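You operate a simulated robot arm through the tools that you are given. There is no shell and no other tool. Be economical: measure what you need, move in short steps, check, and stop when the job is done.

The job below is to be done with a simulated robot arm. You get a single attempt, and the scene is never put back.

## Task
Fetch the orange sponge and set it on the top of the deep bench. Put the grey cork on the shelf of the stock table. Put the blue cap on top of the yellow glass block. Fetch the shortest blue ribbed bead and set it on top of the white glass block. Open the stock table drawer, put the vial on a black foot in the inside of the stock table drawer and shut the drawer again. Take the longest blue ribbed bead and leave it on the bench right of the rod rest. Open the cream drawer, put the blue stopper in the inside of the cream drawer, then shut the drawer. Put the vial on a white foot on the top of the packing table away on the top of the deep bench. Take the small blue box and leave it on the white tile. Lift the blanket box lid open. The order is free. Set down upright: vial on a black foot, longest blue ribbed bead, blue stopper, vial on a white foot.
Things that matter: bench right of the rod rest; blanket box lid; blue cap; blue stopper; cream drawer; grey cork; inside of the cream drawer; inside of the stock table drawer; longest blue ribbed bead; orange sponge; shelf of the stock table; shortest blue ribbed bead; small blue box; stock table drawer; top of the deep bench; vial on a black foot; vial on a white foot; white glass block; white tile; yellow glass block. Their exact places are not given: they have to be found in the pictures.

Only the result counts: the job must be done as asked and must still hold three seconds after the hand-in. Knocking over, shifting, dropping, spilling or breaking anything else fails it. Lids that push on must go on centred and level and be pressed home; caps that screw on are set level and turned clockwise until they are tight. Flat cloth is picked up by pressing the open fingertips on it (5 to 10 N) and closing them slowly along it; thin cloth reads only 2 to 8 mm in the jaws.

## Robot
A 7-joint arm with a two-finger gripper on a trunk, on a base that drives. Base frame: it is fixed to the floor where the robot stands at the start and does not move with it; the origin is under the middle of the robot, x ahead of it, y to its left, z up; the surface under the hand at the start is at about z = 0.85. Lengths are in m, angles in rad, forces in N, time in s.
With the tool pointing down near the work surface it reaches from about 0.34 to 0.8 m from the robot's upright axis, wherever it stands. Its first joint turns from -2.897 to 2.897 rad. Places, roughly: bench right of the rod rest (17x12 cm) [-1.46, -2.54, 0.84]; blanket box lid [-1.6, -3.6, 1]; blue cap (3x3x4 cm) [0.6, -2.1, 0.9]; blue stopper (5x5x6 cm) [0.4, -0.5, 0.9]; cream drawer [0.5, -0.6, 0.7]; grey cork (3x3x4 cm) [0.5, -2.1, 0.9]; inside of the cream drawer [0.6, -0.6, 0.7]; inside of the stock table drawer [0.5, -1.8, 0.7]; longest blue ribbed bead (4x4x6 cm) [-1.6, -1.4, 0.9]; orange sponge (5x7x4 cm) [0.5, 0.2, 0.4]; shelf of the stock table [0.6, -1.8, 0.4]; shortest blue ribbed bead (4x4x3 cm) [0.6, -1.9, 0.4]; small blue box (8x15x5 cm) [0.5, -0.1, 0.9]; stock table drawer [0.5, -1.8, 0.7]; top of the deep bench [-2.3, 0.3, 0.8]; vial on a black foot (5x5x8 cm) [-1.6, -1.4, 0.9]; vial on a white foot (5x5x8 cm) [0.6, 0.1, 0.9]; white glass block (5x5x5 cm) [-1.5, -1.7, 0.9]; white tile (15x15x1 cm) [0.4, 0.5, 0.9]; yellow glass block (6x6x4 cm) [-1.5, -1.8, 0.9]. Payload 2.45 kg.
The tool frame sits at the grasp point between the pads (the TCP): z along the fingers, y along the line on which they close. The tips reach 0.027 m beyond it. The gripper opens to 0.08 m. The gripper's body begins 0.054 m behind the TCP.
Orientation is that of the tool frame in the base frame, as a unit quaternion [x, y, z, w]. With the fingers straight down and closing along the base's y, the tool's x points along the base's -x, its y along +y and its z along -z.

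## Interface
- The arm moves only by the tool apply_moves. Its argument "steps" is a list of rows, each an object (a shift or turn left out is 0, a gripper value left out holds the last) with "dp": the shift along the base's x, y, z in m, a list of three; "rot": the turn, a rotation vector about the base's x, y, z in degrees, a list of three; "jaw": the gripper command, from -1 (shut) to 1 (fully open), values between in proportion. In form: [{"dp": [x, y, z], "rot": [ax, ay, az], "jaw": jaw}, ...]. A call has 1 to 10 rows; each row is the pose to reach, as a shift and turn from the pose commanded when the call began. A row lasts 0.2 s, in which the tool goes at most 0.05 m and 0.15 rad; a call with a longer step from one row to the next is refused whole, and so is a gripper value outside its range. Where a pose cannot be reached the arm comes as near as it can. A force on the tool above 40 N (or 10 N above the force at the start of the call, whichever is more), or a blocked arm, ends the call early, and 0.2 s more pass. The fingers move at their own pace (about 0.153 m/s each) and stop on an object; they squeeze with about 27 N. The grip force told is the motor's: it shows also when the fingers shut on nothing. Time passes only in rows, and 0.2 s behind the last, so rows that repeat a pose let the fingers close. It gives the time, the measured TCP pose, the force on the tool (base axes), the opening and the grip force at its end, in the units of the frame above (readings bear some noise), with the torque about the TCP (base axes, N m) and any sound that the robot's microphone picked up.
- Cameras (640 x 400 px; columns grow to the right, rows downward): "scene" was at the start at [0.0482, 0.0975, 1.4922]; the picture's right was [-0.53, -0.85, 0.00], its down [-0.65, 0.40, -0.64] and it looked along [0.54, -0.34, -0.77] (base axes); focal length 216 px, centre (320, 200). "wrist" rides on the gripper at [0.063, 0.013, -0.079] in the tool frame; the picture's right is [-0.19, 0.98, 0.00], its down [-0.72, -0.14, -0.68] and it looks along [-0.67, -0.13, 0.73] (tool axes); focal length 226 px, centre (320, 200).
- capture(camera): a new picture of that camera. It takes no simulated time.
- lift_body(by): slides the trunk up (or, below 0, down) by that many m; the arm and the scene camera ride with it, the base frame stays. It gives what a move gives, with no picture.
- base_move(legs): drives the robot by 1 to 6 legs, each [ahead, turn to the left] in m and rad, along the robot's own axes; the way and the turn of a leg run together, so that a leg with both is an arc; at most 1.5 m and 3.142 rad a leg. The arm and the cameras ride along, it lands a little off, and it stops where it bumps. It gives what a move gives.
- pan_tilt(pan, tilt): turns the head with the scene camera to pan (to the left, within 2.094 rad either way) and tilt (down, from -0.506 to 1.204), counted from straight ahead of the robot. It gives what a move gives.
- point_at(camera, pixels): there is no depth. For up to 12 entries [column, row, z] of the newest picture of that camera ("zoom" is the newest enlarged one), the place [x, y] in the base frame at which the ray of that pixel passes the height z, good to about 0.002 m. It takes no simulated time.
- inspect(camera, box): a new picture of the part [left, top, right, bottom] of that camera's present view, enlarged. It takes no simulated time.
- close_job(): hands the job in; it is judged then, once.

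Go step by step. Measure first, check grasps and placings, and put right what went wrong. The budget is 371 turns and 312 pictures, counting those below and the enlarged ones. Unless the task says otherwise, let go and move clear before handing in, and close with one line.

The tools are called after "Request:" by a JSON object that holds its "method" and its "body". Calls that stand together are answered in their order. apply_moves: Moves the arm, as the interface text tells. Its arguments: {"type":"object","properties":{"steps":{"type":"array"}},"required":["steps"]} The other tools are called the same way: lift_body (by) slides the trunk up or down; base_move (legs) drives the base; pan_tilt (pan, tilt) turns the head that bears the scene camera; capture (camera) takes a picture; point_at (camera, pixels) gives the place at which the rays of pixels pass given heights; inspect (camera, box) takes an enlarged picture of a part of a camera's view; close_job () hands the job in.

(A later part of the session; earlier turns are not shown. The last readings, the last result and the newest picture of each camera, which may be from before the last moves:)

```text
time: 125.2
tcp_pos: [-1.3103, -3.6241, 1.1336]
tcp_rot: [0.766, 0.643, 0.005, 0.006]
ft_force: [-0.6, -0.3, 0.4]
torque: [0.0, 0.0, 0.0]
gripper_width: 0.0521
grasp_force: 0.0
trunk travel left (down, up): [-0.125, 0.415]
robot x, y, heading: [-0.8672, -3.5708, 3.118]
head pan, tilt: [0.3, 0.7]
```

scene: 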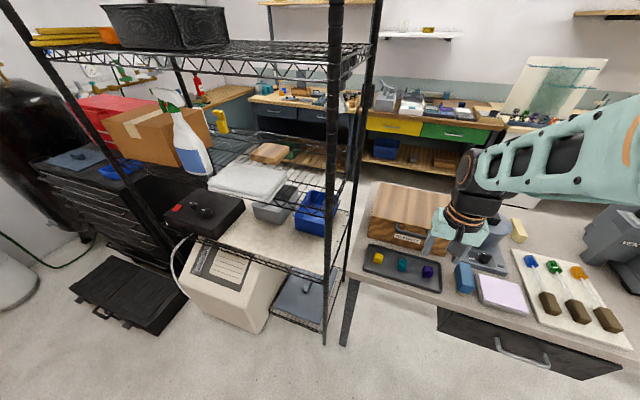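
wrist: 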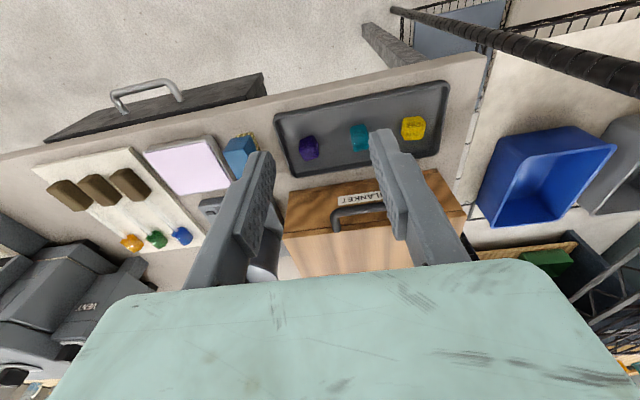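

Request:
{"method": "apply_moves", "body": {"steps": [{"rot": [0, 0, 5]}, {"rot": [0, 0, 10]}]}}

Request:
{"method": "apply_moves", "body": {"steps": [{"rot": [0, 8, 0], "jaw": 0.3}, {"rot": [0, 16, 0]}, {"rot": [0, 24, 0]}, {"rot": [0, 32, 0]}, {"rot": [0, 40, 0]}, {"rot": [0, 48, 0]}, {"rot": [0, 56, 0]}, {"rot": [0, 64, 0]}, {"rot": [0, 72, 0]}]}}

Request:
{"method": "capture", "body": {"camera": "scene"}}

Request:
{"method": "capture", "body": {"camera": "wrist"}}

```text
time: 125.8
tcp_pos: [-1.3098, -3.6241, 1.1346]
tcp_rot: [0.707, 0.707, 0.005, 0.006]
ft_force: [-0.8, -0.9, -0.1]
torque: [-0.01, -0.02, 0.01]
gripper_width: 0.0521
grasp_force: 0.1
trunk travel left (down, up): [-0.125, 0.415]
robot x, y, heading: [-0.8706, -3.5714, 3.124]
head pan, tilt: [0.3, 0.7]
```

```text
time: 126.5
tcp_pos: [-1.3146, -3.6207, 1.0728]
tcp_rot: [0.706, 0.702, -0.064, -0.064]
ft_force: [-1.3, -0.7, -0.4]
torque: [-0.01, -0.02, -0.01]
gripper_width: 0.052
grasp_force: 0.0
trunk travel left (down, up): [-0.125, 0.415]
robot x, y, heading: [-0.87, -3.5716, 3.12]
head pan, tilt: [0.3, 0.7]
stopped in row 3: the arm was blocked; the commanded pose is now the measured one
```

```text
240 pictures are left
```

scene: 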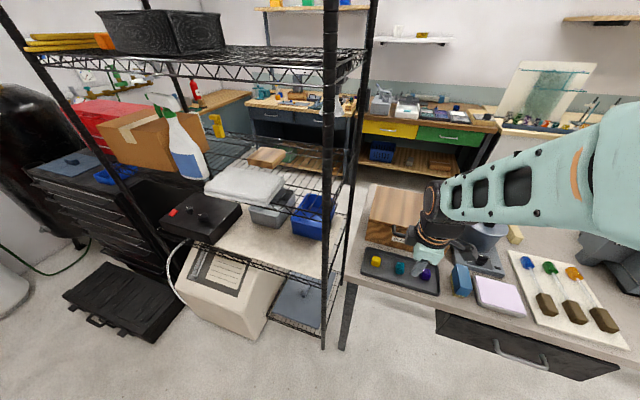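

```text
239 pictures are left
```

wrist: 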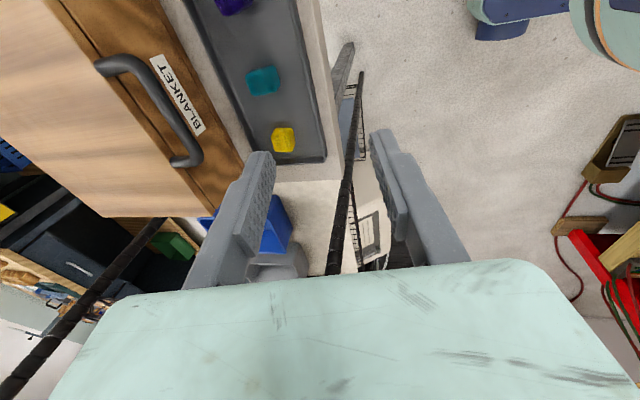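

The arm hit a wrist limit pitching outward. New plan: straight-down grip on the bar, closing along x (one finger in the gap), then lift along the arc. First undo the tilt and rise.

Request:
{"method": "apply_moves", "body": {"steps": [{"dp": [0.02, 0, 0.03], "rot": [0, -5, 0]}, {"dp": [0.03, 0, 0.06], "rot": [0, -10.5, 0]}]}}

```text
time: 127.1
tcp_pos: [-1.2867, -3.62, 1.1165]
tcp_rot: [0.709, 0.705, 0.017, 0.017]
ft_force: [0.6, 0.1, -0.2]
torque: [0.04, -0.06, 0.01]
gripper_width: 0.0519
grasp_force: 0.0
trunk travel left (down, up): [-0.125, 0.415]
robot x, y, heading: [-0.8687, -3.5701, 3.115]
head pan, tilt: [0.3, 0.7]
```

Request:
{"method": "base_move", "body": {"legs": [[0.13, 0]]}}

Request:
{"method": "capture", "body": {"camera": "wrist"}}

Request:
{"method": "capture", "body": {"camera": "scene"}}

```text
time: 128.4
tcp_pos: [-1.4153, -3.6168, 1.1165]
tcp_rot: [0.71, 0.703, 0.016, 0.016]
ft_force: [-0.3, 0.9, -0.6]
torque: [0.02, -0.01, -0.01]
gripper_width: 0.0519
grasp_force: 0.0
trunk travel left (down, up): [-0.125, 0.415]
robot x, y, heading: [-0.9977, -3.5699, 3.118]
head pan, tilt: [0.3, 0.7]
```

```text
238 pictures are left
```

wrist: 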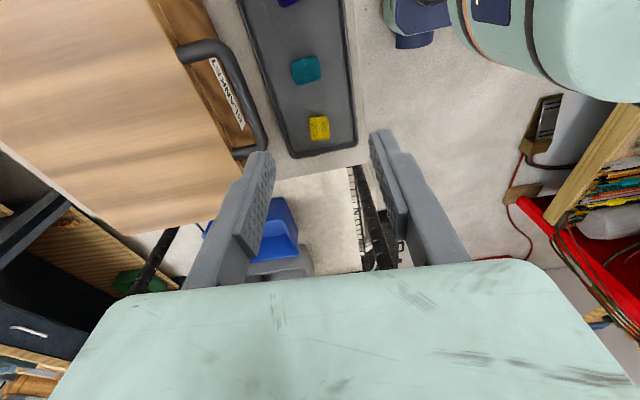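

```text
237 pictures are left
```

scene: 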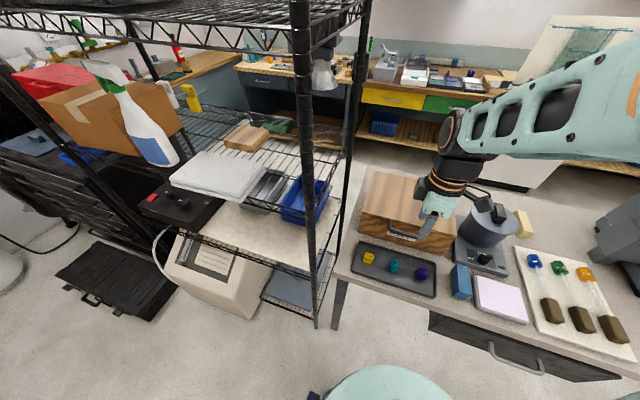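

Request:
{"method": "inspect", "body": {"camera": "wrist", "box": [160, 20, 320, 170]}}

Request:
{"method": "inspect", "body": {"camera": "scene", "box": [350, 160, 480, 270]}}

```text
2.67 times, centred on (240, 95) of wrist
```

zoom: 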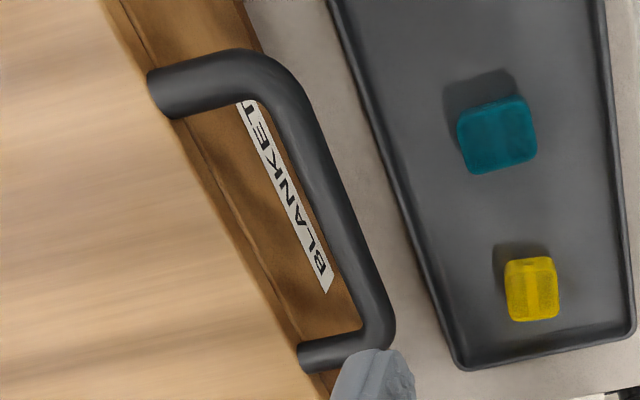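

```text
3.64 times, centred on (415, 215) of scene
```

zoom: 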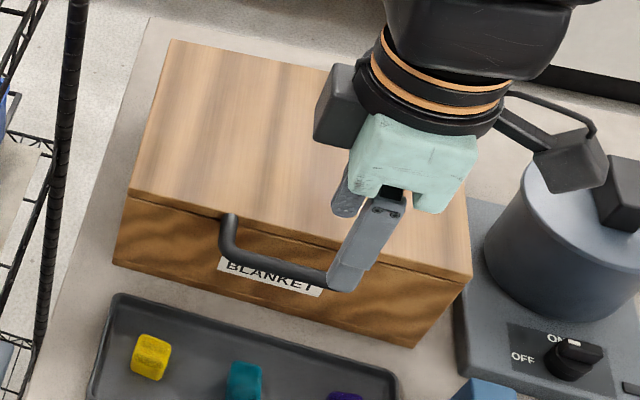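

Request:
{"method": "point_at", "body": {"camera": "wrist", "pixels": [[264.5, 147.4, 0.94], [264.5, 147.4, 0.96], [264.5, 147.4, 0.98], [251.2, 96.9, 0.96], [237.4, 96.9, 0.96], [208, 100.6, 0.965], [234, 60, 0.96], [220, 66, 0.96]]}}

Request:
{"method": "point_at", "body": {"camera": "scene", "pixels": [[388.9, 228.2, 0.94], [388.9, 228.2, 0.96], [388.9, 228.2, 0.98], [373, 171.5, 0.967], [362.5, 212, 0.967]]}}

```text
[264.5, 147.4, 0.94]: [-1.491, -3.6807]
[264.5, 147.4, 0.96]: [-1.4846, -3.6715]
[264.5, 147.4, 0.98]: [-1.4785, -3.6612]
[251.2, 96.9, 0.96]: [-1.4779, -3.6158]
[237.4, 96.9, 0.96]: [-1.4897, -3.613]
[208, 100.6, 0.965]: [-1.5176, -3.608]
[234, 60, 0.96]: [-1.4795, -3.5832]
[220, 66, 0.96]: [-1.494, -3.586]
```

```text
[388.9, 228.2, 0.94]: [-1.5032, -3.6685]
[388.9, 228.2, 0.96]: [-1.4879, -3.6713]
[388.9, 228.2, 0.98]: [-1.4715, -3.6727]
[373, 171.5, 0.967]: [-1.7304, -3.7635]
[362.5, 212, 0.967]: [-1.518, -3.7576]
```

Handle bar centre is x≈−1.484, z≈0.96, gap to lid 22 mm. Moving above with jaw set to 26 mm.

Request:
{"method": "apply_moves", "body": {"steps": [{"dp": [-0.03, 0, 0], "rot": [0, 1.3, 0], "jaw": -0.35}, {"dp": [-0.0687, -0.004, -0.02], "rot": [0, 2.6, 0]}, {"dp": [-0.0687, -0.004, -0.065], "rot": [0, 2.6, 0]}, {"dp": [-0.0687, -0.004, -0.1], "rot": [0, 2.6, 0]}, {"dp": [-0.0687, -0.004, -0.1], "rot": [0, 2.6, 0]}]}}

Request:
{"method": "capture", "body": {"camera": "wrist"}}

Request:
{"method": "inspect", "body": {"camera": "scene", "box": [350, 160, 480, 270]}}

```text
time: 129.6
tcp_pos: [-1.4868, -3.6181, 1.0157]
tcp_rot: [0.711, 0.704, 0.0, 0.0]
ft_force: [0.5, 0.0, -0.1]
torque: [-0.02, -0.03, 0.03]
gripper_width: 0.0261
grasp_force: 0.0
trunk travel left (down, up): [-0.125, 0.415]
robot x, y, heading: [-0.9996, -3.5725, 3.113]
head pan, tilt: [0.3, 0.7]
```

```text
234 pictures are left
```

wrist: 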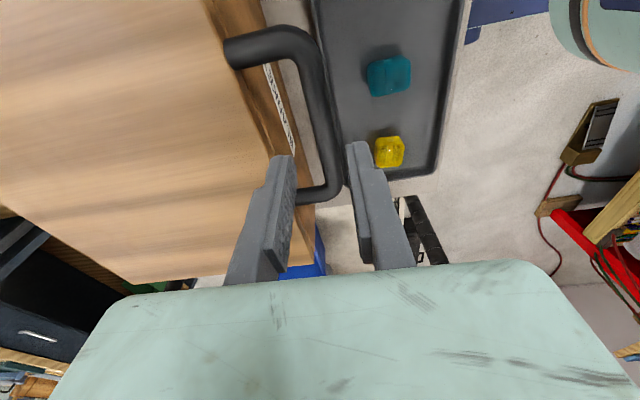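

```text
3.64 times, centred on (415, 215) of scene
```

zoom: 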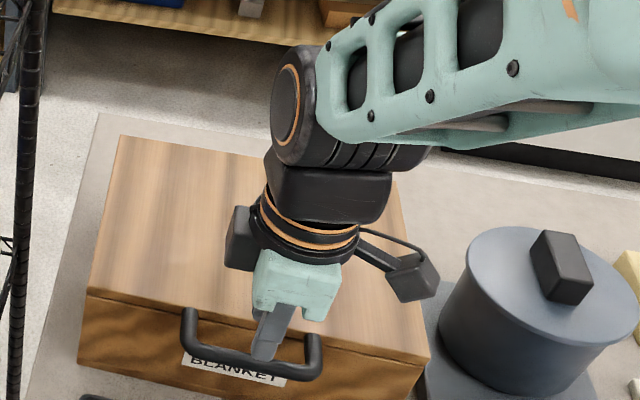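

Request:
{"method": "inspect", "body": {"camera": "wrist", "box": [220, 20, 400, 200]}}

```text
2.22 times, centred on (310, 110) of wrist
```

zoom: 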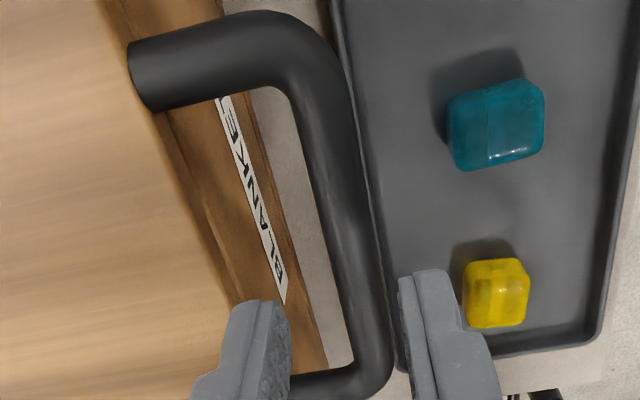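

Bar sits about 3.5 mm east of the finger centreline. Correcting and descending over it.

Request:
{"method": "apply_moves", "body": {"steps": [{"dp": [0.0035, -0.002, -0.01]}, {"dp": [0.0035, -0.002, -0.025]}, {"dp": [0.0035, -0.002, -0.04]}]}}

Request:
{"method": "inspect", "body": {"camera": "wrist", "box": [220, 20, 400, 200]}}

```text
time: 130.4
tcp_pos: [-1.4809, -3.6219, 0.9769]
tcp_rot: [0.711, 0.703, 0.0, 0.0]
ft_force: [-0.6, -0.7, 0.9]
torque: [0.01, -0.01, -0.01]
gripper_width: 0.0259
grasp_force: 0.0
trunk travel left (down, up): [-0.125, 0.415]
robot x, y, heading: [-0.9949, -3.5689, 3.117]
head pan, tilt: [0.3, 0.7]
```

```text
2.22 times, centred on (310, 110) of wrist
```

zoom: 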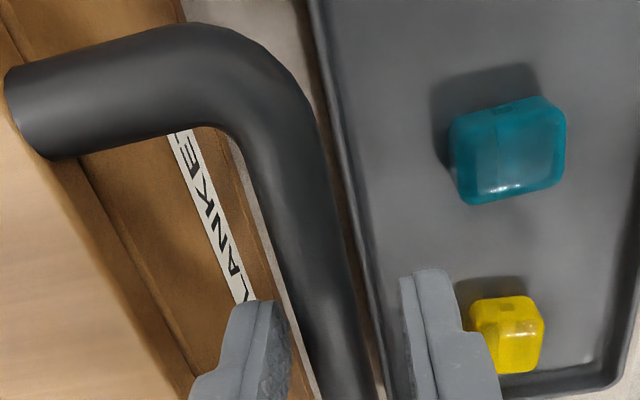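

The bar runs between the fingers. Lowering 4 mm and closing.

Request:
{"method": "apply_moves", "body": {"steps": [{"dp": [0, 0, -0.004]}, {"dp": [0, 0, -0.004], "jaw": -0.8}, {"dp": [0, 0, -0.004], "jaw": -1}, {"dp": [0, 0, -0.004], "jaw": -1}]}}

```text
time: 131.4
tcp_pos: [-1.485, -3.6228, 0.972]
tcp_rot: [0.71, 0.704, -0.001, 0.0]
ft_force: [-23.2, 0.5, 0.2]
torque: [0.08, 0.27, 0.61]
gripper_width: 0.0136
grasp_force: 39.9
trunk travel left (down, up): [-0.125, 0.415]
robot x, y, heading: [-0.996, -3.569, 3.118]
head pan, tilt: [0.3, 0.7]
```

Gripped (13.6 mm). Lifting along the hinge arc slowly to 20°.

Request:
{"method": "apply_moves", "body": {"steps": [{"dp": [-0.002, 0, 0.004]}, {"dp": [-0.0034, 0, 0.012]}, {"dp": [-0.0044, 0, 0.0212]}, {"dp": [-0.006, 0, 0.032]}, {"dp": [-0.0076, 0, 0.0421]}, {"dp": [-0.0126, 0, 0.0627]}, {"dp": [-0.0194, 0, 0.0828]}]}}

Request:
{"method": "capture", "body": {"camera": "scene"}}

```text
time: 133.0
tcp_pos: [-1.501, -3.6208, 1.0533]
tcp_rot: [0.71, 0.704, 0.0, 0.001]
ft_force: [-1.2, 4.5, -1.7]
torque: [-0.17, -0.07, 0.64]
gripper_width: 0.0139
grasp_force: 40.2
trunk travel left (down, up): [-0.125, 0.415]
robot x, y, heading: [-0.9986, -3.5717, 3.118]
head pan, tilt: [0.3, 0.7]
```

```text
230 pictures are left
```

scene: 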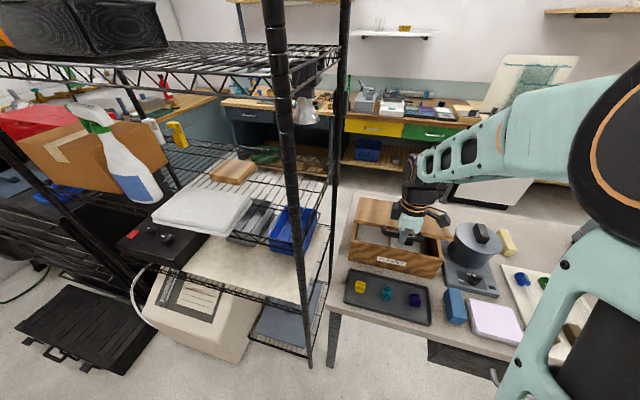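

Lid follows at 20°. Continuing the arc to 65°.

Request:
{"method": "apply_moves", "body": {"steps": [{"dp": [-0.0085, 0, 0.0194]}, {"dp": [-0.0187, 0, 0.038]}, {"dp": [-0.0304, 0, 0.0557]}, {"dp": [-0.0437, 0, 0.0722]}, {"dp": [-0.0583, 0, 0.0876]}, {"dp": [-0.0743, 0, 0.1016]}, {"dp": [-0.0913, 0, 0.1141]}, {"dp": [-0.1094, 0, 0.1252]}, {"dp": [-0.1284, 0, 0.1345]}]}}

Request:
{"method": "capture", "body": {"camera": "scene"}}

Request:
{"method": "capture", "body": {"camera": "wrist"}}

```text
time: 135.0
tcp_pos: [-1.6284, -3.6225, 1.1926]
tcp_rot: [0.711, 0.703, -0.001, 0.0]
ft_force: [7.9, 2.0, 16.1]
torque: [-0.45, 0.01, 0.52]
gripper_width: 0.0132
grasp_force: 40.3
trunk travel left (down, up): [-0.125, 0.415]
robot x, y, heading: [-0.9974, -3.5679, 3.116]
head pan, tilt: [0.3, 0.7]
```

```text
229 pictures are left
```

scene: 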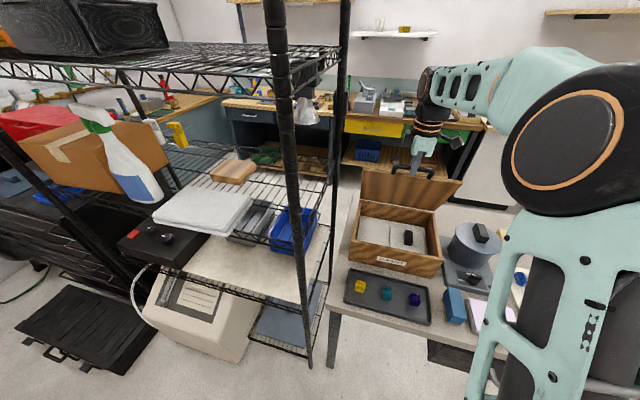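

```text
228 pictures are left
```

wrist: 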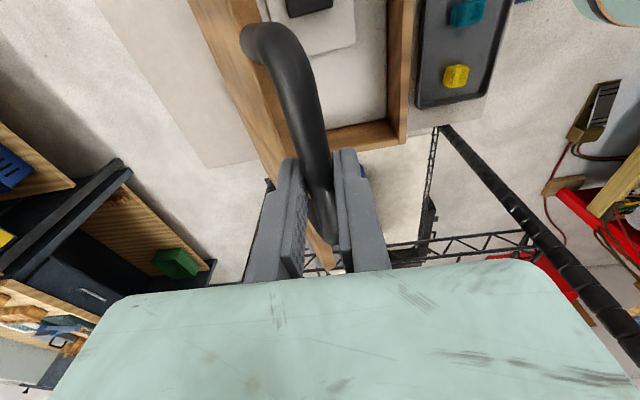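

Lid is near 65°, with 16 N upward, so the real radius is a bit larger. Continuing with a slightly higher arc to 85°.

Request:
{"method": "apply_moves", "body": {"steps": [{"dp": [0, 0, 0.005]}, {"dp": [-0.0099, 0, 0.011]}, {"dp": [-0.0198, 0, 0.0147]}, {"dp": [-0.03, 0, 0.018]}, {"dp": [-0.0401, 0, 0.0207]}, {"dp": [-0.0609, 0, 0.0259]}, {"dp": [-0.082, 0, 0.0292]}]}}

Request:
{"method": "capture", "body": {"camera": "scene"}}

```text
time: 136.6
tcp_pos: [-1.7112, -3.6226, 1.2185]
tcp_rot: [0.711, 0.704, 0.0, 0.001]
ft_force: [-2.5, -0.2, -9.7]
torque: [-0.48, 0.05, 0.31]
gripper_width: 0.0135
grasp_force: 39.5
trunk travel left (down, up): [-0.125, 0.415]
robot x, y, heading: [-0.9982, -3.5685, 3.118]
head pan, tilt: [0.3, 0.7]
```

```text
227 pictures are left
```

scene: 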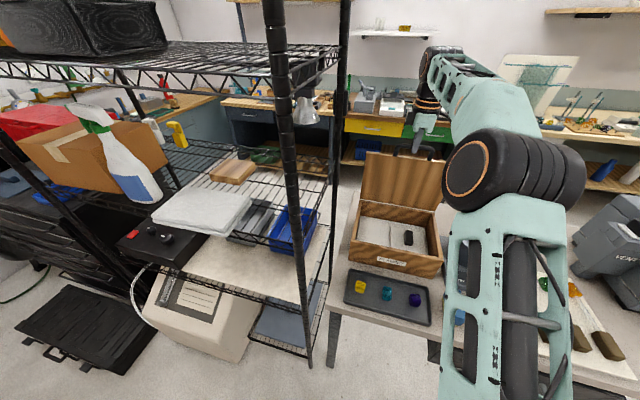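

Near 87°. Pushing past vertical to about 105°.

Request:
{"method": "apply_moves", "body": {"steps": [{"dp": [-0.0106, 0, -0.002]}, {"dp": [-0.0212, 0, -0.002]}, {"dp": [-0.032, 0, -0.002]}, {"dp": [-0.0424, 0, -0.0035]}, {"dp": [-0.053, 0, -0.005]}, {"dp": [-0.0633, 0, -0.007]}, {"dp": [-0.0736, 0, -0.0095]}]}}

Request:
{"method": "capture", "body": {"camera": "scene"}}

```text
time: 137.7
tcp_pos: [-1.7402, -3.6227, 1.2197]
tcp_rot: [0.71, 0.704, -0.006, -0.003]
ft_force: [-0.7, -3.6, 15.0]
torque: [0.19, 0.08, 0.28]
gripper_width: 0.0136
grasp_force: 40.2
out of reach, approached as far as the arm can: row 3, 4, 5
trunk travel left (down, up): [-0.125, 0.415]
robot x, y, heading: [-0.9951, -3.5672, 3.117]
head pan, tilt: [0.3, 0.7]
stopped in row 5: the force on the tool passed its limit at 43 N (the readings are from after the stop); the commanded pose is now the measured one
```

```text
226 pictures are left
```

scene: 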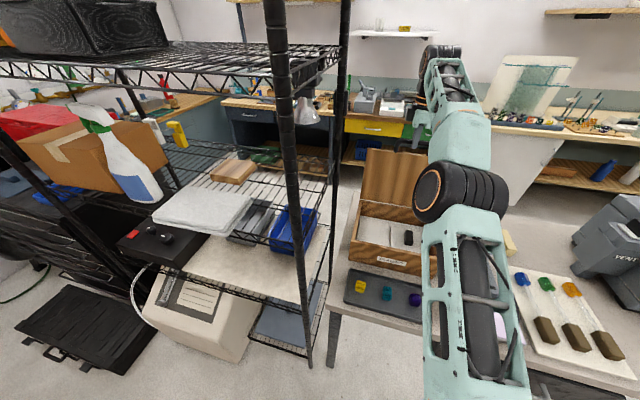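

Arm reach ends at ~92°. I'll nudge the base forward 4 cm to take the lid well past vertical.

Request:
{"method": "base_move", "body": {"legs": [[0.04, 0]]}}

Request:
{"method": "capture", "body": {"camera": "scene"}}

```text
time: 138.6
tcp_pos: [-1.7815, -3.6228, 1.2148]
tcp_rot: [0.709, 0.705, -0.003, -0.001]
ft_force: [0.4, -7.9, -3.4]
torque: [-0.42, -0.09, 0.24]
gripper_width: 0.0133
grasp_force: 39.4
trunk travel left (down, up): [-0.125, 0.415]
robot x, y, heading: [-1.0372, -3.5694, 3.119]
head pan, tilt: [0.3, 0.7]
```

```text
225 pictures are left
```

scene: 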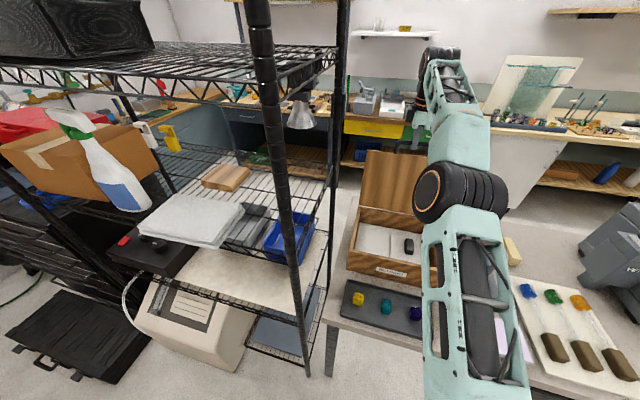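

Lid is around 102°. Opening the jaw modestly and lifting the fingers straight off.

Request:
{"method": "apply_moves", "body": {"steps": [{"dp": [0, 0, 0], "jaw": -0.3}, {"dp": [0, 0, 0], "jaw": -0.2}, {"dp": [0, 0, 0.015]}, {"dp": [0, 0, 0.03]}, {"dp": [0.01, 0, 0.05]}]}}

Request:
{"method": "capture", "body": {"camera": "scene"}}

Request:
{"method": "capture", "body": {"camera": "wrist"}}

```text
time: 139.8
tcp_pos: [-1.7613, -3.6216, 1.2516]
tcp_rot: [0.711, 0.704, -0.003, 0.0]
ft_force: [-1.0, -0.4, 0.4]
torque: [0.0, -0.02, -0.02]
gripper_width: 0.032
grasp_force: 0.0
out of reach, approached as far as the arm can: row 3, 4, 5
trunk travel left (down, up): [-0.125, 0.415]
robot x, y, heading: [-1.0386, -3.5664, 3.116]
head pan, tilt: [0.3, 0.7]
```

```text
224 pictures are left
```

scene: 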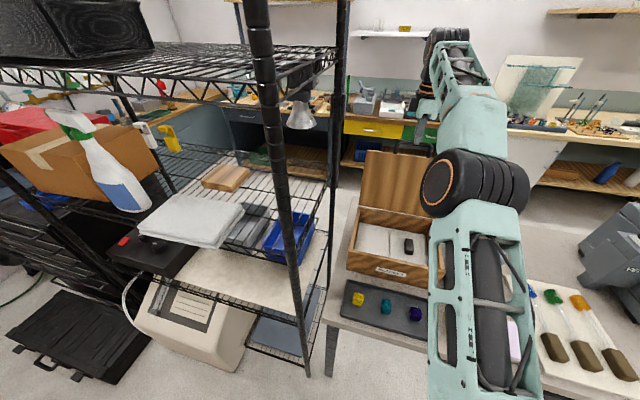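

```text
223 pictures are left
```

wrist: 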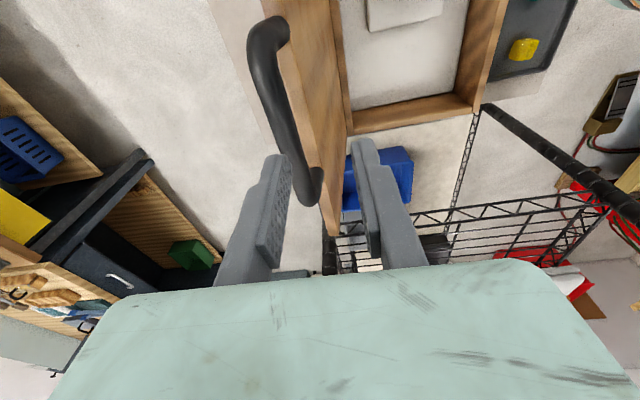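

Lid stays open. Raising the trunk to clear the handle before retracting.

Request:
{"method": "lift_body", "body": {"by": 0.08}}

Request:
{"method": "capture", "body": {"camera": "wrist"}}

```text
time: 141.0
tcp_pos: [-1.7618, -3.622, 1.3327]
tcp_rot: [0.71, 0.704, -0.003, -0.001]
ft_force: [0.1, 0.1, -0.4]
torque: [0.01, -0.01, 0.01]
gripper_width: 0.0317
grasp_force: 0.1
trunk travel left (down, up): [-0.205, 0.335]
robot x, y, heading: [-1.0346, -3.5683, 3.114]
head pan, tilt: [0.3, 0.7]
```

```text
222 pictures are left
```

wrist: 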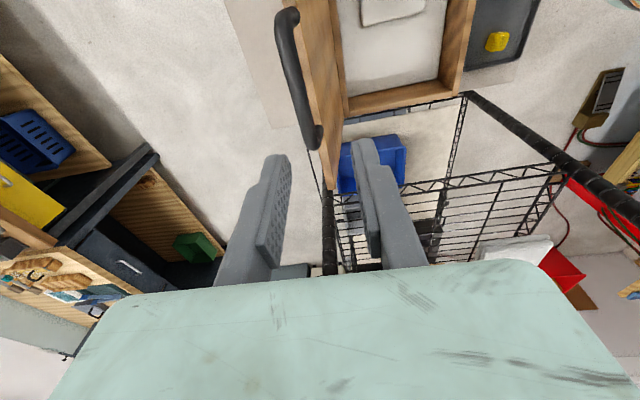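

Request:
{"method": "apply_moves", "body": {"steps": [{"dp": [0.03, 0, 0], "rot": [0, 0, -8.3]}, {"dp": [0.06, 0, 0], "rot": [0, 0, -16.6]}, {"dp": [0.09, 0, 0], "rot": [0, 0, -24.9]}, {"dp": [0.12, 0, 0], "rot": [0, 0, -33.2]}, {"dp": [0.15, 0, 0], "rot": [0, 0, -41.5]}, {"dp": [0.18, 0, 0], "rot": [0, 0, -49.8]}, {"dp": [0.21, 0, 0], "rot": [0, 0, -58.1]}, {"dp": [0.24, 0, 0], "rot": [0, 0, -66.4]}, {"dp": [0.27, 0, 0], "rot": [0, 0, -74.7]}, {"dp": [0.3, 0, 0], "rot": [0, 0, -83]}]}}

Request:
{"method": "capture", "body": {"camera": "scene"}}

```text
time: 143.3
tcp_pos: [-1.4829, -3.6183, 1.273]
tcp_rot: [0.996, 0.053, 0.07, -0.001]
ft_force: [-0.4, 0.1, 0.4]
torque: [-0.02, 0.02, -0.03]
gripper_width: 0.0321
grasp_force: 0.1
trunk travel left (down, up): [-0.205, 0.335]
robot x, y, heading: [-1.0379, -3.5675, 3.116]
head pan, tilt: [0.3, 0.7]
stopped in row 10: the arm was blocked; the commanded pose is now the measured one
```

```text
221 pictures are left
```

scene: 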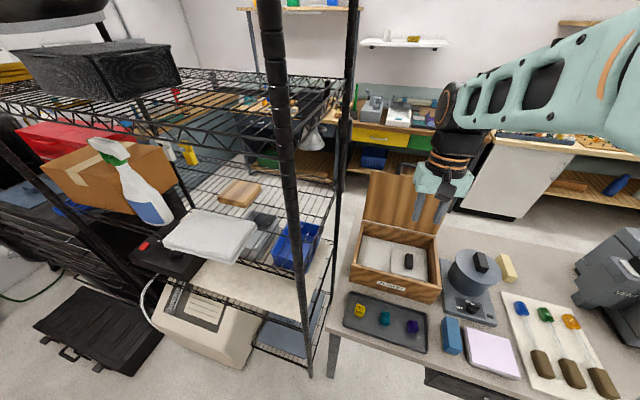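

Lid stays open, leaning back. Backing away and heading to the stock table.

Request:
{"method": "base_move", "body": {"legs": [[-0.3, 0], [0, -1.55], [0.9, 0], [0.87, 0], [0, -1.57]]}}

Request:
{"method": "lift_body", "body": {"by": -0.08}}

Request:
{"method": "pan_tilt", "body": {"pan": 0.0, "tilt": 0.6}}

Request:
{"method": "capture", "body": {"camera": "scene"}}

```text
time: 161.7
tcp_pos: [-0.2805, -1.7734, 1.2762]
tcp_rot: [-0.053, 0.996, -0.001, -0.066]
ft_force: [0.0, -1.0, 0.1]
torque: [0.01, -0.02, 0.01]
gripper_width: 0.032
grasp_force: 0.0
trunk travel left (down, up): [-0.205, 0.335]
robot x, y, heading: [-0.7266, -1.8231, -0.026]
head pan, tilt: [0.3, 0.7]
```

```text
time: 162.8
tcp_pos: [-0.2806, -1.7735, 1.1944]
tcp_rot: [-0.053, 0.996, -0.002, -0.067]
ft_force: [0.2, -0.1, -0.5]
torque: [-0.01, -0.01, -0.01]
gripper_width: 0.0319
grasp_force: 0.0
trunk travel left (down, up): [-0.125, 0.415]
robot x, y, heading: [-0.7278, -1.8271, -0.023]
head pan, tilt: [0.3, 0.7]
```

```text
time: 163.6
tcp_pos: [-0.2795, -1.7753, 1.1948]
tcp_rot: [-0.053, 0.996, -0.001, -0.068]
ft_force: [-0.5, -0.1, 0.7]
torque: [0.02, 0.0, -0.01]
gripper_width: 0.032
grasp_force: 0.0
trunk travel left (down, up): [-0.125, 0.415]
robot x, y, heading: [-0.7242, -1.825, -0.029]
head pan, tilt: [0.0, 0.6]
```

```text
220 pictures are left
```

scene: 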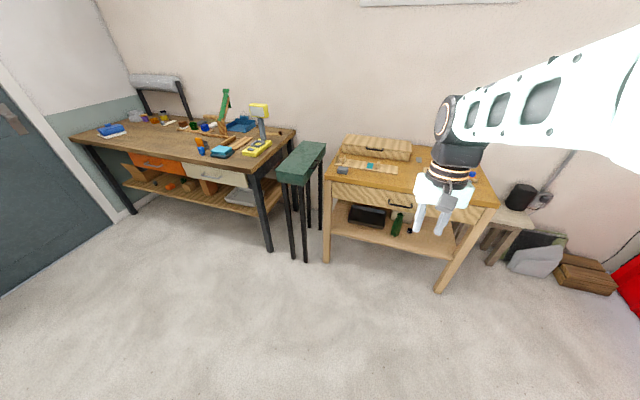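

Request:
{"method": "inspect", "body": {"camera": "scene", "box": [310, 120, 510, 260]}}

Request:
{"method": "inspect", "body": {"camera": "scene", "box": [60, 100, 300, 250]}}

Request:
{"method": "point_at", "body": {"camera": "scene", "pixels": [[326, 186, 0.85], [490, 207, 0.85], [400, 198, 0.72], [400, 208, 0.72], [396, 235, 0.4], [270, 250, 0.0], [325, 265, 0.0], [440, 292, 0.0], [410, 232, 0.4]]}}

```text
2.86 times, centred on (410, 190) of scene
```

zoom: 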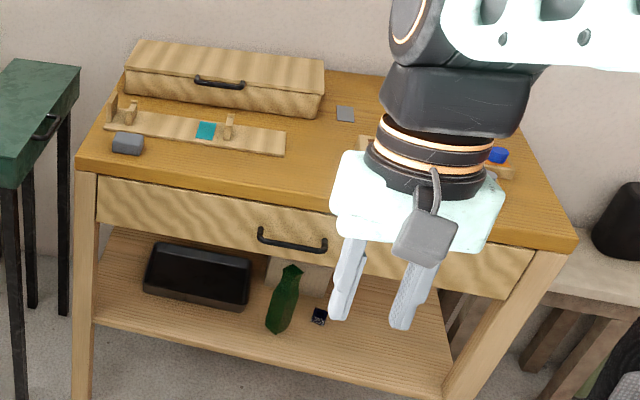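

```text
2.67 times, centred on (180, 175) of scene
```

zoom: 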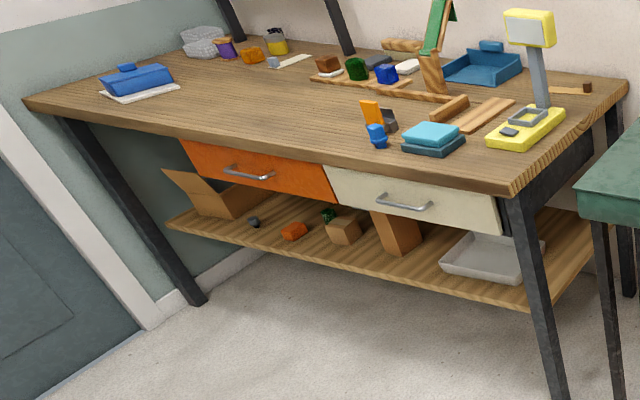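

```text
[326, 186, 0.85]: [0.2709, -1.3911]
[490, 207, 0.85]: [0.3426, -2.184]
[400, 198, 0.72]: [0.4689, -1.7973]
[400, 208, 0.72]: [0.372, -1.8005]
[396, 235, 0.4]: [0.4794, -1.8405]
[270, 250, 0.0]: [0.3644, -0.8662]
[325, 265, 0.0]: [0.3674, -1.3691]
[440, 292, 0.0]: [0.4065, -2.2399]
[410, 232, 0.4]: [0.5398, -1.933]
```

The stock table front is at x≈0.3; drawer, handle and bead on the shelf are visible. I'll fix the hand tilt and drive closer.

Request:
{"method": "apply_moves", "body": {"steps": [{"rot": [0, -4, 0], "dp": [0, 0, -0.03], "jaw": 0.5}, {"rot": [0, -7.7, 0], "dp": [0, 0, -0.05]}, {"rot": [0, -7.7, 6], "dp": [0, 0, -0.06]}]}}

Request:
{"method": "base_move", "body": {"legs": [[0.36, 0.02]]}}

Request:
{"method": "pan_tilt", "body": {"pan": 0.0, "tilt": 0.9}}

Request:
{"method": "capture", "body": {"camera": "scene"}}

Request:
{"method": "capture", "body": {"camera": "wrist"}}

```text
time: 164.4
tcp_pos: [-0.279, -1.7731, 1.1313]
tcp_rot: [-0.105, 0.994, -0.007, -0.005]
ft_force: [-0.4, -0.6, -0.9]
torque: [0.06, -0.02, -0.02]
gripper_width: 0.06
grasp_force: 0.0
trunk travel left (down, up): [-0.125, 0.415]
robot x, y, heading: [-0.7239, -1.8279, -0.032]
head pan, tilt: [0.0, 0.6]
```

```text
time: 166.8
tcp_pos: [0.0774, -1.7666, 1.1324]
tcp_rot: [-0.118, 0.993, -0.007, -0.004]
ft_force: [-0.2, -0.2, 0.4]
torque: [0.03, -0.03, 0.04]
gripper_width: 0.0603
grasp_force: 0.0
trunk travel left (down, up): [-0.125, 0.415]
robot x, y, heading: [-0.3661, -1.8274, -0.001]
head pan, tilt: [0.0, 0.6]
```

```text
time: 167.6
tcp_pos: [0.0763, -1.7672, 1.1334]
tcp_rot: [-0.118, 0.993, -0.008, -0.004]
ft_force: [1.6, -0.1, 0.7]
torque: [-0.01, -0.04, 0.0]
gripper_width: 0.0599
grasp_force: 0.0
trunk travel left (down, up): [-0.125, 0.415]
robot x, y, heading: [-0.3661, -1.8313, -0.003]
head pan, tilt: [0.0, 0.901]
```

```text
217 pictures are left
```

scene: 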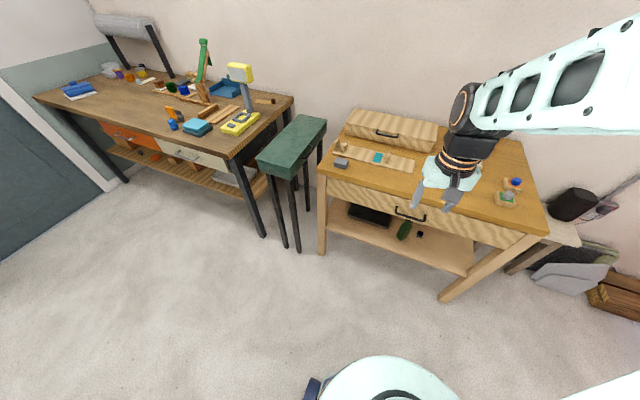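

```text
216 pictures are left
```

wrist: 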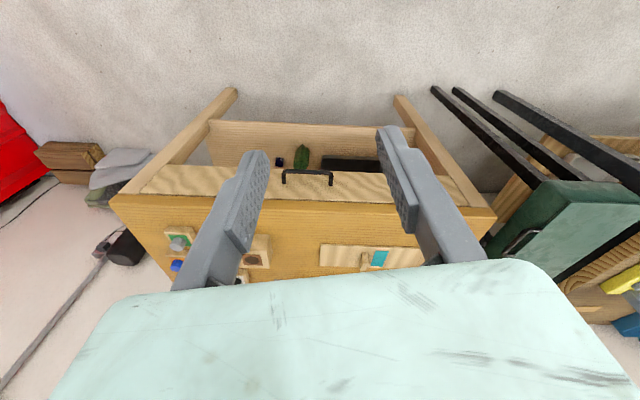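

Request:
{"method": "inspect", "body": {"camera": "scene", "box": [460, 150, 560, 230]}}

Request:
{"method": "inspect", "body": {"camera": "wrist", "box": [120, 90, 500, 290]}}

Request:
{"method": "inspect", "body": {"camera": "scene", "box": [310, 150, 480, 290]}}

```text
5.00 times, centred on (510, 190) of scene
```

zoom: 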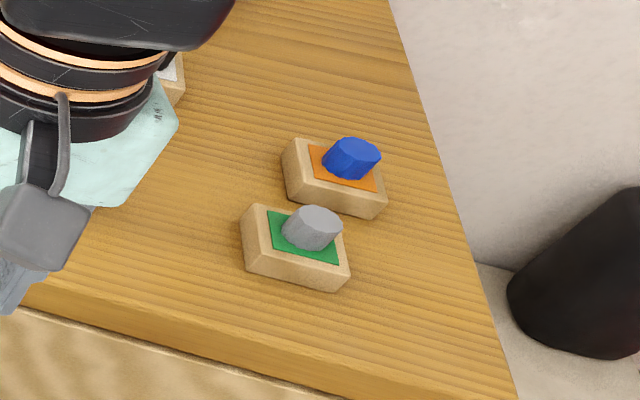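

```text
1.68 times, centred on (310, 190) of wrist
```

zoom: 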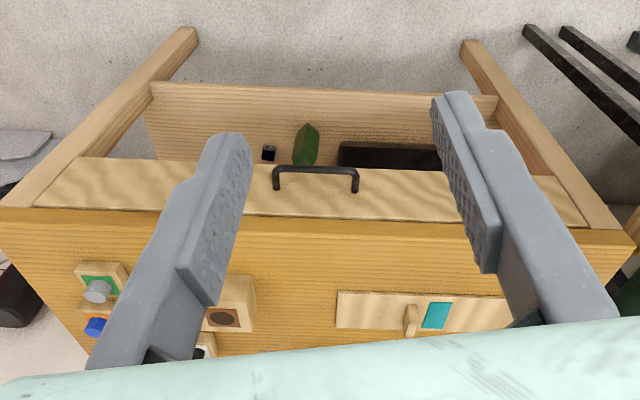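

```text
2.86 times, centred on (395, 220) of scene
```

zoom: 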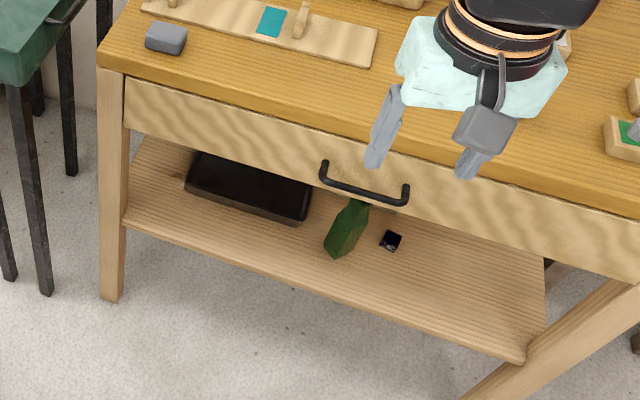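

Request:
{"method": "point_at", "body": {"camera": "scene", "pixels": [[396.4, 212, 0.66], [396.4, 212, 0.7], [396.4, 212, 0.74], [424, 220, 0.66], [424, 220, 0.7], [424, 220, 0.74], [420, 234, 0.4], [420, 234, 0.42], [400, 280, 0.38], [340, 196, 0.72]]}}

Request:
{"method": "point_at", "body": {"camera": "wrist", "pixels": [[332, 172, 0.66], [332, 172, 0.7], [332, 172, 0.74], [283.5, 172, 0.66], [283.5, 172, 0.7], [283.5, 172, 0.74], [280, 162, 0.4], [280, 162, 0.42]]}}

```text
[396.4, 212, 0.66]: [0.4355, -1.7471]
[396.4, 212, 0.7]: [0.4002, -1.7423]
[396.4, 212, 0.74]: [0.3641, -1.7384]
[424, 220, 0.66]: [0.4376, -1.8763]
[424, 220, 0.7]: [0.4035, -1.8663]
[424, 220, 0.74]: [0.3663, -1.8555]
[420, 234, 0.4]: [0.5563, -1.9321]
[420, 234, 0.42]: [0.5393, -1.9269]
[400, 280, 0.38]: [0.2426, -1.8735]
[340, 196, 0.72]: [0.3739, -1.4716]
```

```text
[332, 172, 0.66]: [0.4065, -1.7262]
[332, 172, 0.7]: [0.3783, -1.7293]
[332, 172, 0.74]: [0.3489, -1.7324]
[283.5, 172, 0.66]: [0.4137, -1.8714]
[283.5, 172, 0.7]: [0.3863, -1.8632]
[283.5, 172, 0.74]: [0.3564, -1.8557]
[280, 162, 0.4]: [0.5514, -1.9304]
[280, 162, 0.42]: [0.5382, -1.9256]
```

I need a closer look at the drawer handle; moving the hand over the floor in front of it.

Request:
{"method": "apply_moves", "body": {"steps": [{"dp": [0.03, -0.01, -0.03], "rot": [0, 0, -5]}, {"dp": [0.06, -0.02, -0.06], "rot": [0, 0, -10]}, {"dp": [0.08, -0.033, -0.1], "rot": [0, 0, -13.5]}, {"dp": [0.09, -0.033, -0.14], "rot": [0, 0, -13.5]}]}}

Request:
{"method": "capture", "body": {"camera": "wrist"}}

```text
time: 168.6
tcp_pos: [0.1654, -1.7998, 0.9882]
tcp_rot: [0.0, 1.0, -0.007, -0.005]
ft_force: [0.2, -0.1, -1.0]
torque: [-0.02, -0.02, 0.0]
gripper_width: 0.0598
grasp_force: 0.0
trunk travel left (down, up): [-0.125, 0.415]
robot x, y, heading: [-0.3648, -1.8319, 0.0]
head pan, tilt: [0.0, 0.901]
```

```text
212 pictures are left
```

wrist: 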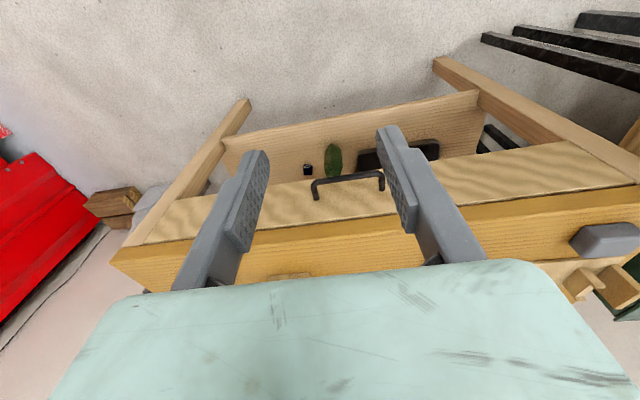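

Request:
{"method": "inspect", "body": {"camera": "wrist", "box": [260, 130, 420, 250]}}

Request:
{"method": "inspect", "body": {"camera": "scene", "box": [360, 180, 460, 260]}}

```text
3.33 times, centred on (340, 190) of wrist
```

zoom: 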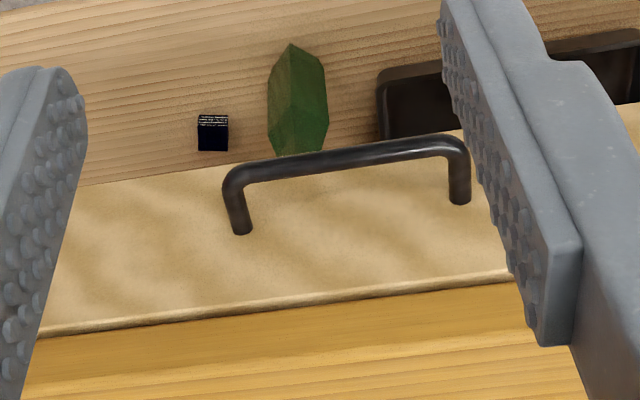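

```text
5.00 times, centred on (410, 220) of scene
```

zoom: 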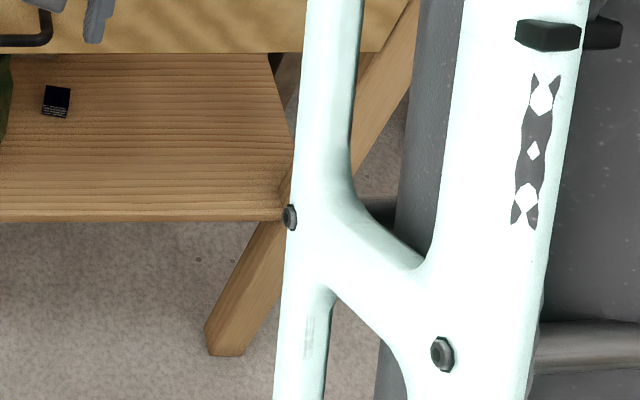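

Request:
{"method": "point_at", "body": {"camera": "wrist", "pixels": [[381.4, 172, 0.66], [381.4, 172, 0.7], [381.4, 172, 0.74], [312.4, 181.6, 0.66], [312.4, 181.6, 0.7], [312.4, 181.6, 0.74], [345, 191, 0.7], [384, 233, 0.85], [290, 245, 0.85], [384, 222, 0.82]]}}

```text
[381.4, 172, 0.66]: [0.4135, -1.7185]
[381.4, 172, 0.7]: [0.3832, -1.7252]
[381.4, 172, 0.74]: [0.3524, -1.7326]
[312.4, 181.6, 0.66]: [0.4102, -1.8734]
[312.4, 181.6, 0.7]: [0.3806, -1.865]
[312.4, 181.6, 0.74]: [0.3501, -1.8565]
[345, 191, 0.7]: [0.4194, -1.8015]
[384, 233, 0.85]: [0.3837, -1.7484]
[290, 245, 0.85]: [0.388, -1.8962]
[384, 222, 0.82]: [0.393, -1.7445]
```

Request:
{"method": "point_at", "body": {"camera": "wrist", "pixels": [[225, 137, 0.4], [479, 92, 0.4], [330, 118, 0.4], [308, 169, 0.4], [308, 169, 0.41], [300, 186, 0.4], [333, 160, 0.42], [365, 165, 0.42]]}}

Request:
{"method": "capture", "body": {"camera": "scene"}}

```text
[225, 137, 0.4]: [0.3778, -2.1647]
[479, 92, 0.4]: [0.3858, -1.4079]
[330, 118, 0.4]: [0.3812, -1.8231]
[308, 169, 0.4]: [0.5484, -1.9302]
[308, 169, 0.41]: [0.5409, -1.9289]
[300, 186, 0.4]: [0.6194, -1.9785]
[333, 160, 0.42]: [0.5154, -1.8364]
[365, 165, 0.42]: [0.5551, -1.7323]
```

```text
209 pictures are left
```

scene: 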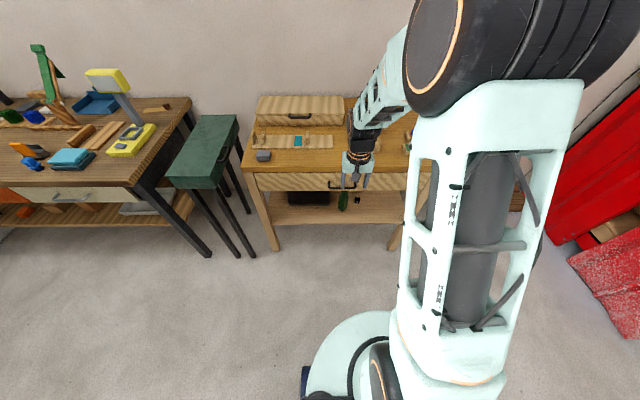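

Shelf front edge x≈0.38, bead at about (0.548, −1.93). To reach the cork and cap I'll reposition the base; first raise the hand.

Request:
{"method": "apply_moves", "body": {"steps": [{"dp": [-0.02, 0, 0.045]}, {"dp": [-0.05, 0, 0.085]}, {"dp": [-0.08, 0, 0.125]}]}}

Request:
{"method": "base_move", "body": {"legs": [[0, -0.7], [0.34, 0], [0, 0.7]]}}

Request:
{"method": "capture", "body": {"camera": "wrist"}}

```text
time: 169.3
tcp_pos: [0.0855, -1.8016, 1.1112]
tcp_rot: [0.003, 1.0, -0.008, -0.011]
ft_force: [0.1, -0.4, -0.7]
torque: [0.02, 0.02, 0.0]
gripper_width: 0.06
grasp_force: 0.1
trunk travel left (down, up): [-0.125, 0.415]
robot x, y, heading: [-0.3674, -1.8312, -0.003]
head pan, tilt: [0.0, 0.901]
```

```text
time: 175.4
tcp_pos: [0.3404, -2.0138, 1.1138]
tcp_rot: [0.0, 1.0, -0.006, -0.006]
ft_force: [-0.4, -0.2, 0.5]
torque: [-0.03, 0.01, -0.01]
gripper_width: 0.0601
grasp_force: 0.0
trunk travel left (down, up): [-0.125, 0.415]
robot x, y, heading: [-0.1077, -2.0424, 0.0]
head pan, tilt: [0.0, 0.901]
```

```text
208 pictures are left
```

wrist: 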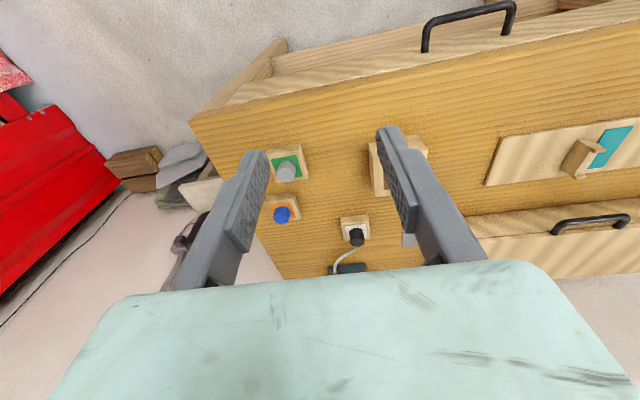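

Request:
{"method": "inspect", "body": {"camera": "wrist", "box": [230, 130, 350, 240]}}

Request:
{"method": "capture", "body": {"camera": "scene"}}

```text
3.64 times, centred on (290, 185) of wrist
```

zoom: 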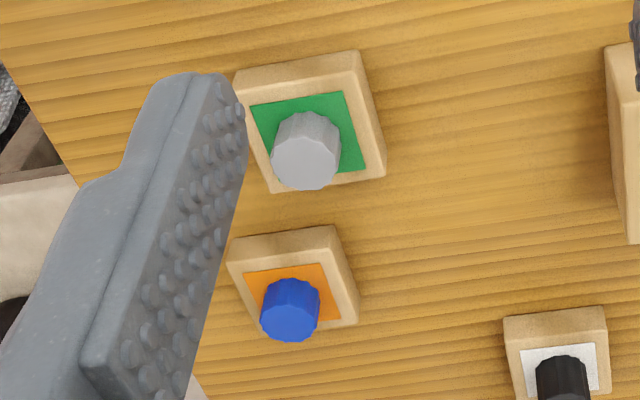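

```text
206 pictures are left
```

scene: 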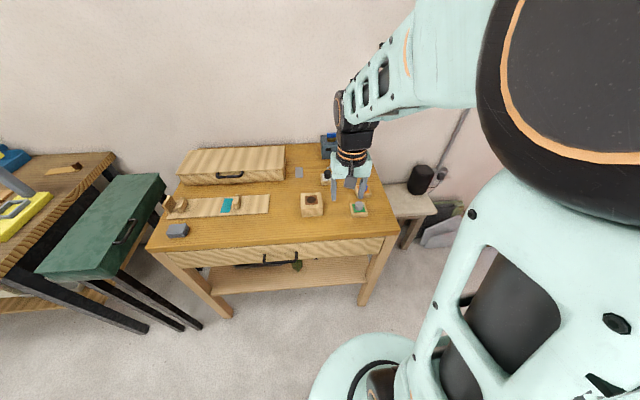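

Request:
{"method": "point_at", "body": {"camera": "zoom", "pixels": [[320, 200, 0.85]]}}

Request:
{"method": "point_at", "body": {"camera": "wrist", "pixels": [[286.7, 168.5, 0.87], [286.4, 174.8, 0.91], [286.4, 174.8, 0.9], [266.7, 155, 0.85], [299, 144, 0.87], [308, 177, 0.87], [281.5, 209.5, 0.87], [281, 216, 0.9], [281, 216, 0.91]]}}

```text
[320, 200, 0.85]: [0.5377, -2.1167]
```

```text
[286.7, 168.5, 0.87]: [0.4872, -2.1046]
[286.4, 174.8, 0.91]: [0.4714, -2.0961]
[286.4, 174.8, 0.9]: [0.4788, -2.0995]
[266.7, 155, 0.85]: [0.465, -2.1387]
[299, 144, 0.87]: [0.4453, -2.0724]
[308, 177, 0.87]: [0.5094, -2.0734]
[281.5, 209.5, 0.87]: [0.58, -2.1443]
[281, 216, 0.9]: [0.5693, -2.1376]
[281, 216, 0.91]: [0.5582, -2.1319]
```

Request:
{"method": "apply_moves", "body": {"steps": [{"dp": [0.04, -0.025, 0]}, {"dp": [0.08, -0.05, 0]}, {"dp": [0.12, -0.075, 0]}, {"dp": [0.143, -0.087, -0.03]}, {"dp": [0.143, -0.087, -0.075]}, {"dp": [0.143, -0.087, -0.11]}]}}

Request:
{"method": "capture", "body": {"camera": "wrist"}}

```text
time: 176.8
tcp_pos: [0.4844, -2.1032, 1.0029]
tcp_rot: [0.0, 1.0, -0.006, -0.006]
ft_force: [-0.5, -0.1, 0.2]
torque: [-0.02, -0.01, 0.03]
gripper_width: 0.0603
grasp_force: 0.1
trunk travel left (down, up): [-0.125, 0.415]
robot x, y, heading: [-0.1129, -2.0451, -0.002]
head pan, tilt: [0.0, 0.901]
```

```text
205 pictures are left
```

wrist: 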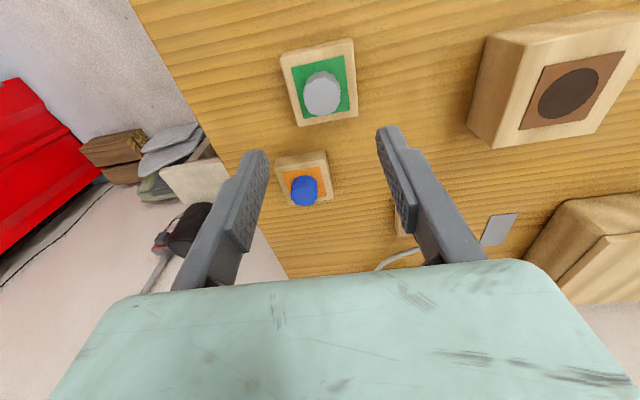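

Cork centre works out to (0.479, −2.1015). Descending to z≈0.908 and gripping.

Request:
{"method": "apply_moves", "body": {"steps": [{"dp": [-0.0054, 0.0015, -0.04]}, {"dp": [-0.0054, 0.0015, -0.07]}]}}

Request:
{"method": "capture", "body": {"camera": "wrist"}}

```text
time: 177.4
tcp_pos: [0.4785, -2.0996, 0.9345]
tcp_rot: [0.0, 1.0, -0.007, -0.007]
ft_force: [0.5, -0.2, -0.5]
torque: [-0.02, 0.02, 0.0]
gripper_width: 0.0601
grasp_force: 0.0
trunk travel left (down, up): [-0.125, 0.415]
robot x, y, heading: [-0.1102, -2.043, -0.001]
head pan, tilt: [0.0, 0.901]
```

```text
204 pictures are left
```

wrist: 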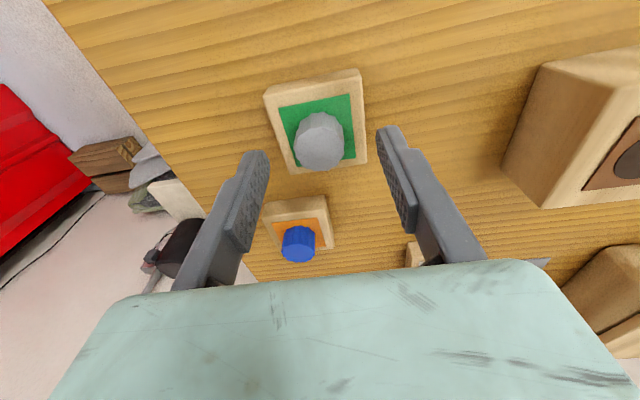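

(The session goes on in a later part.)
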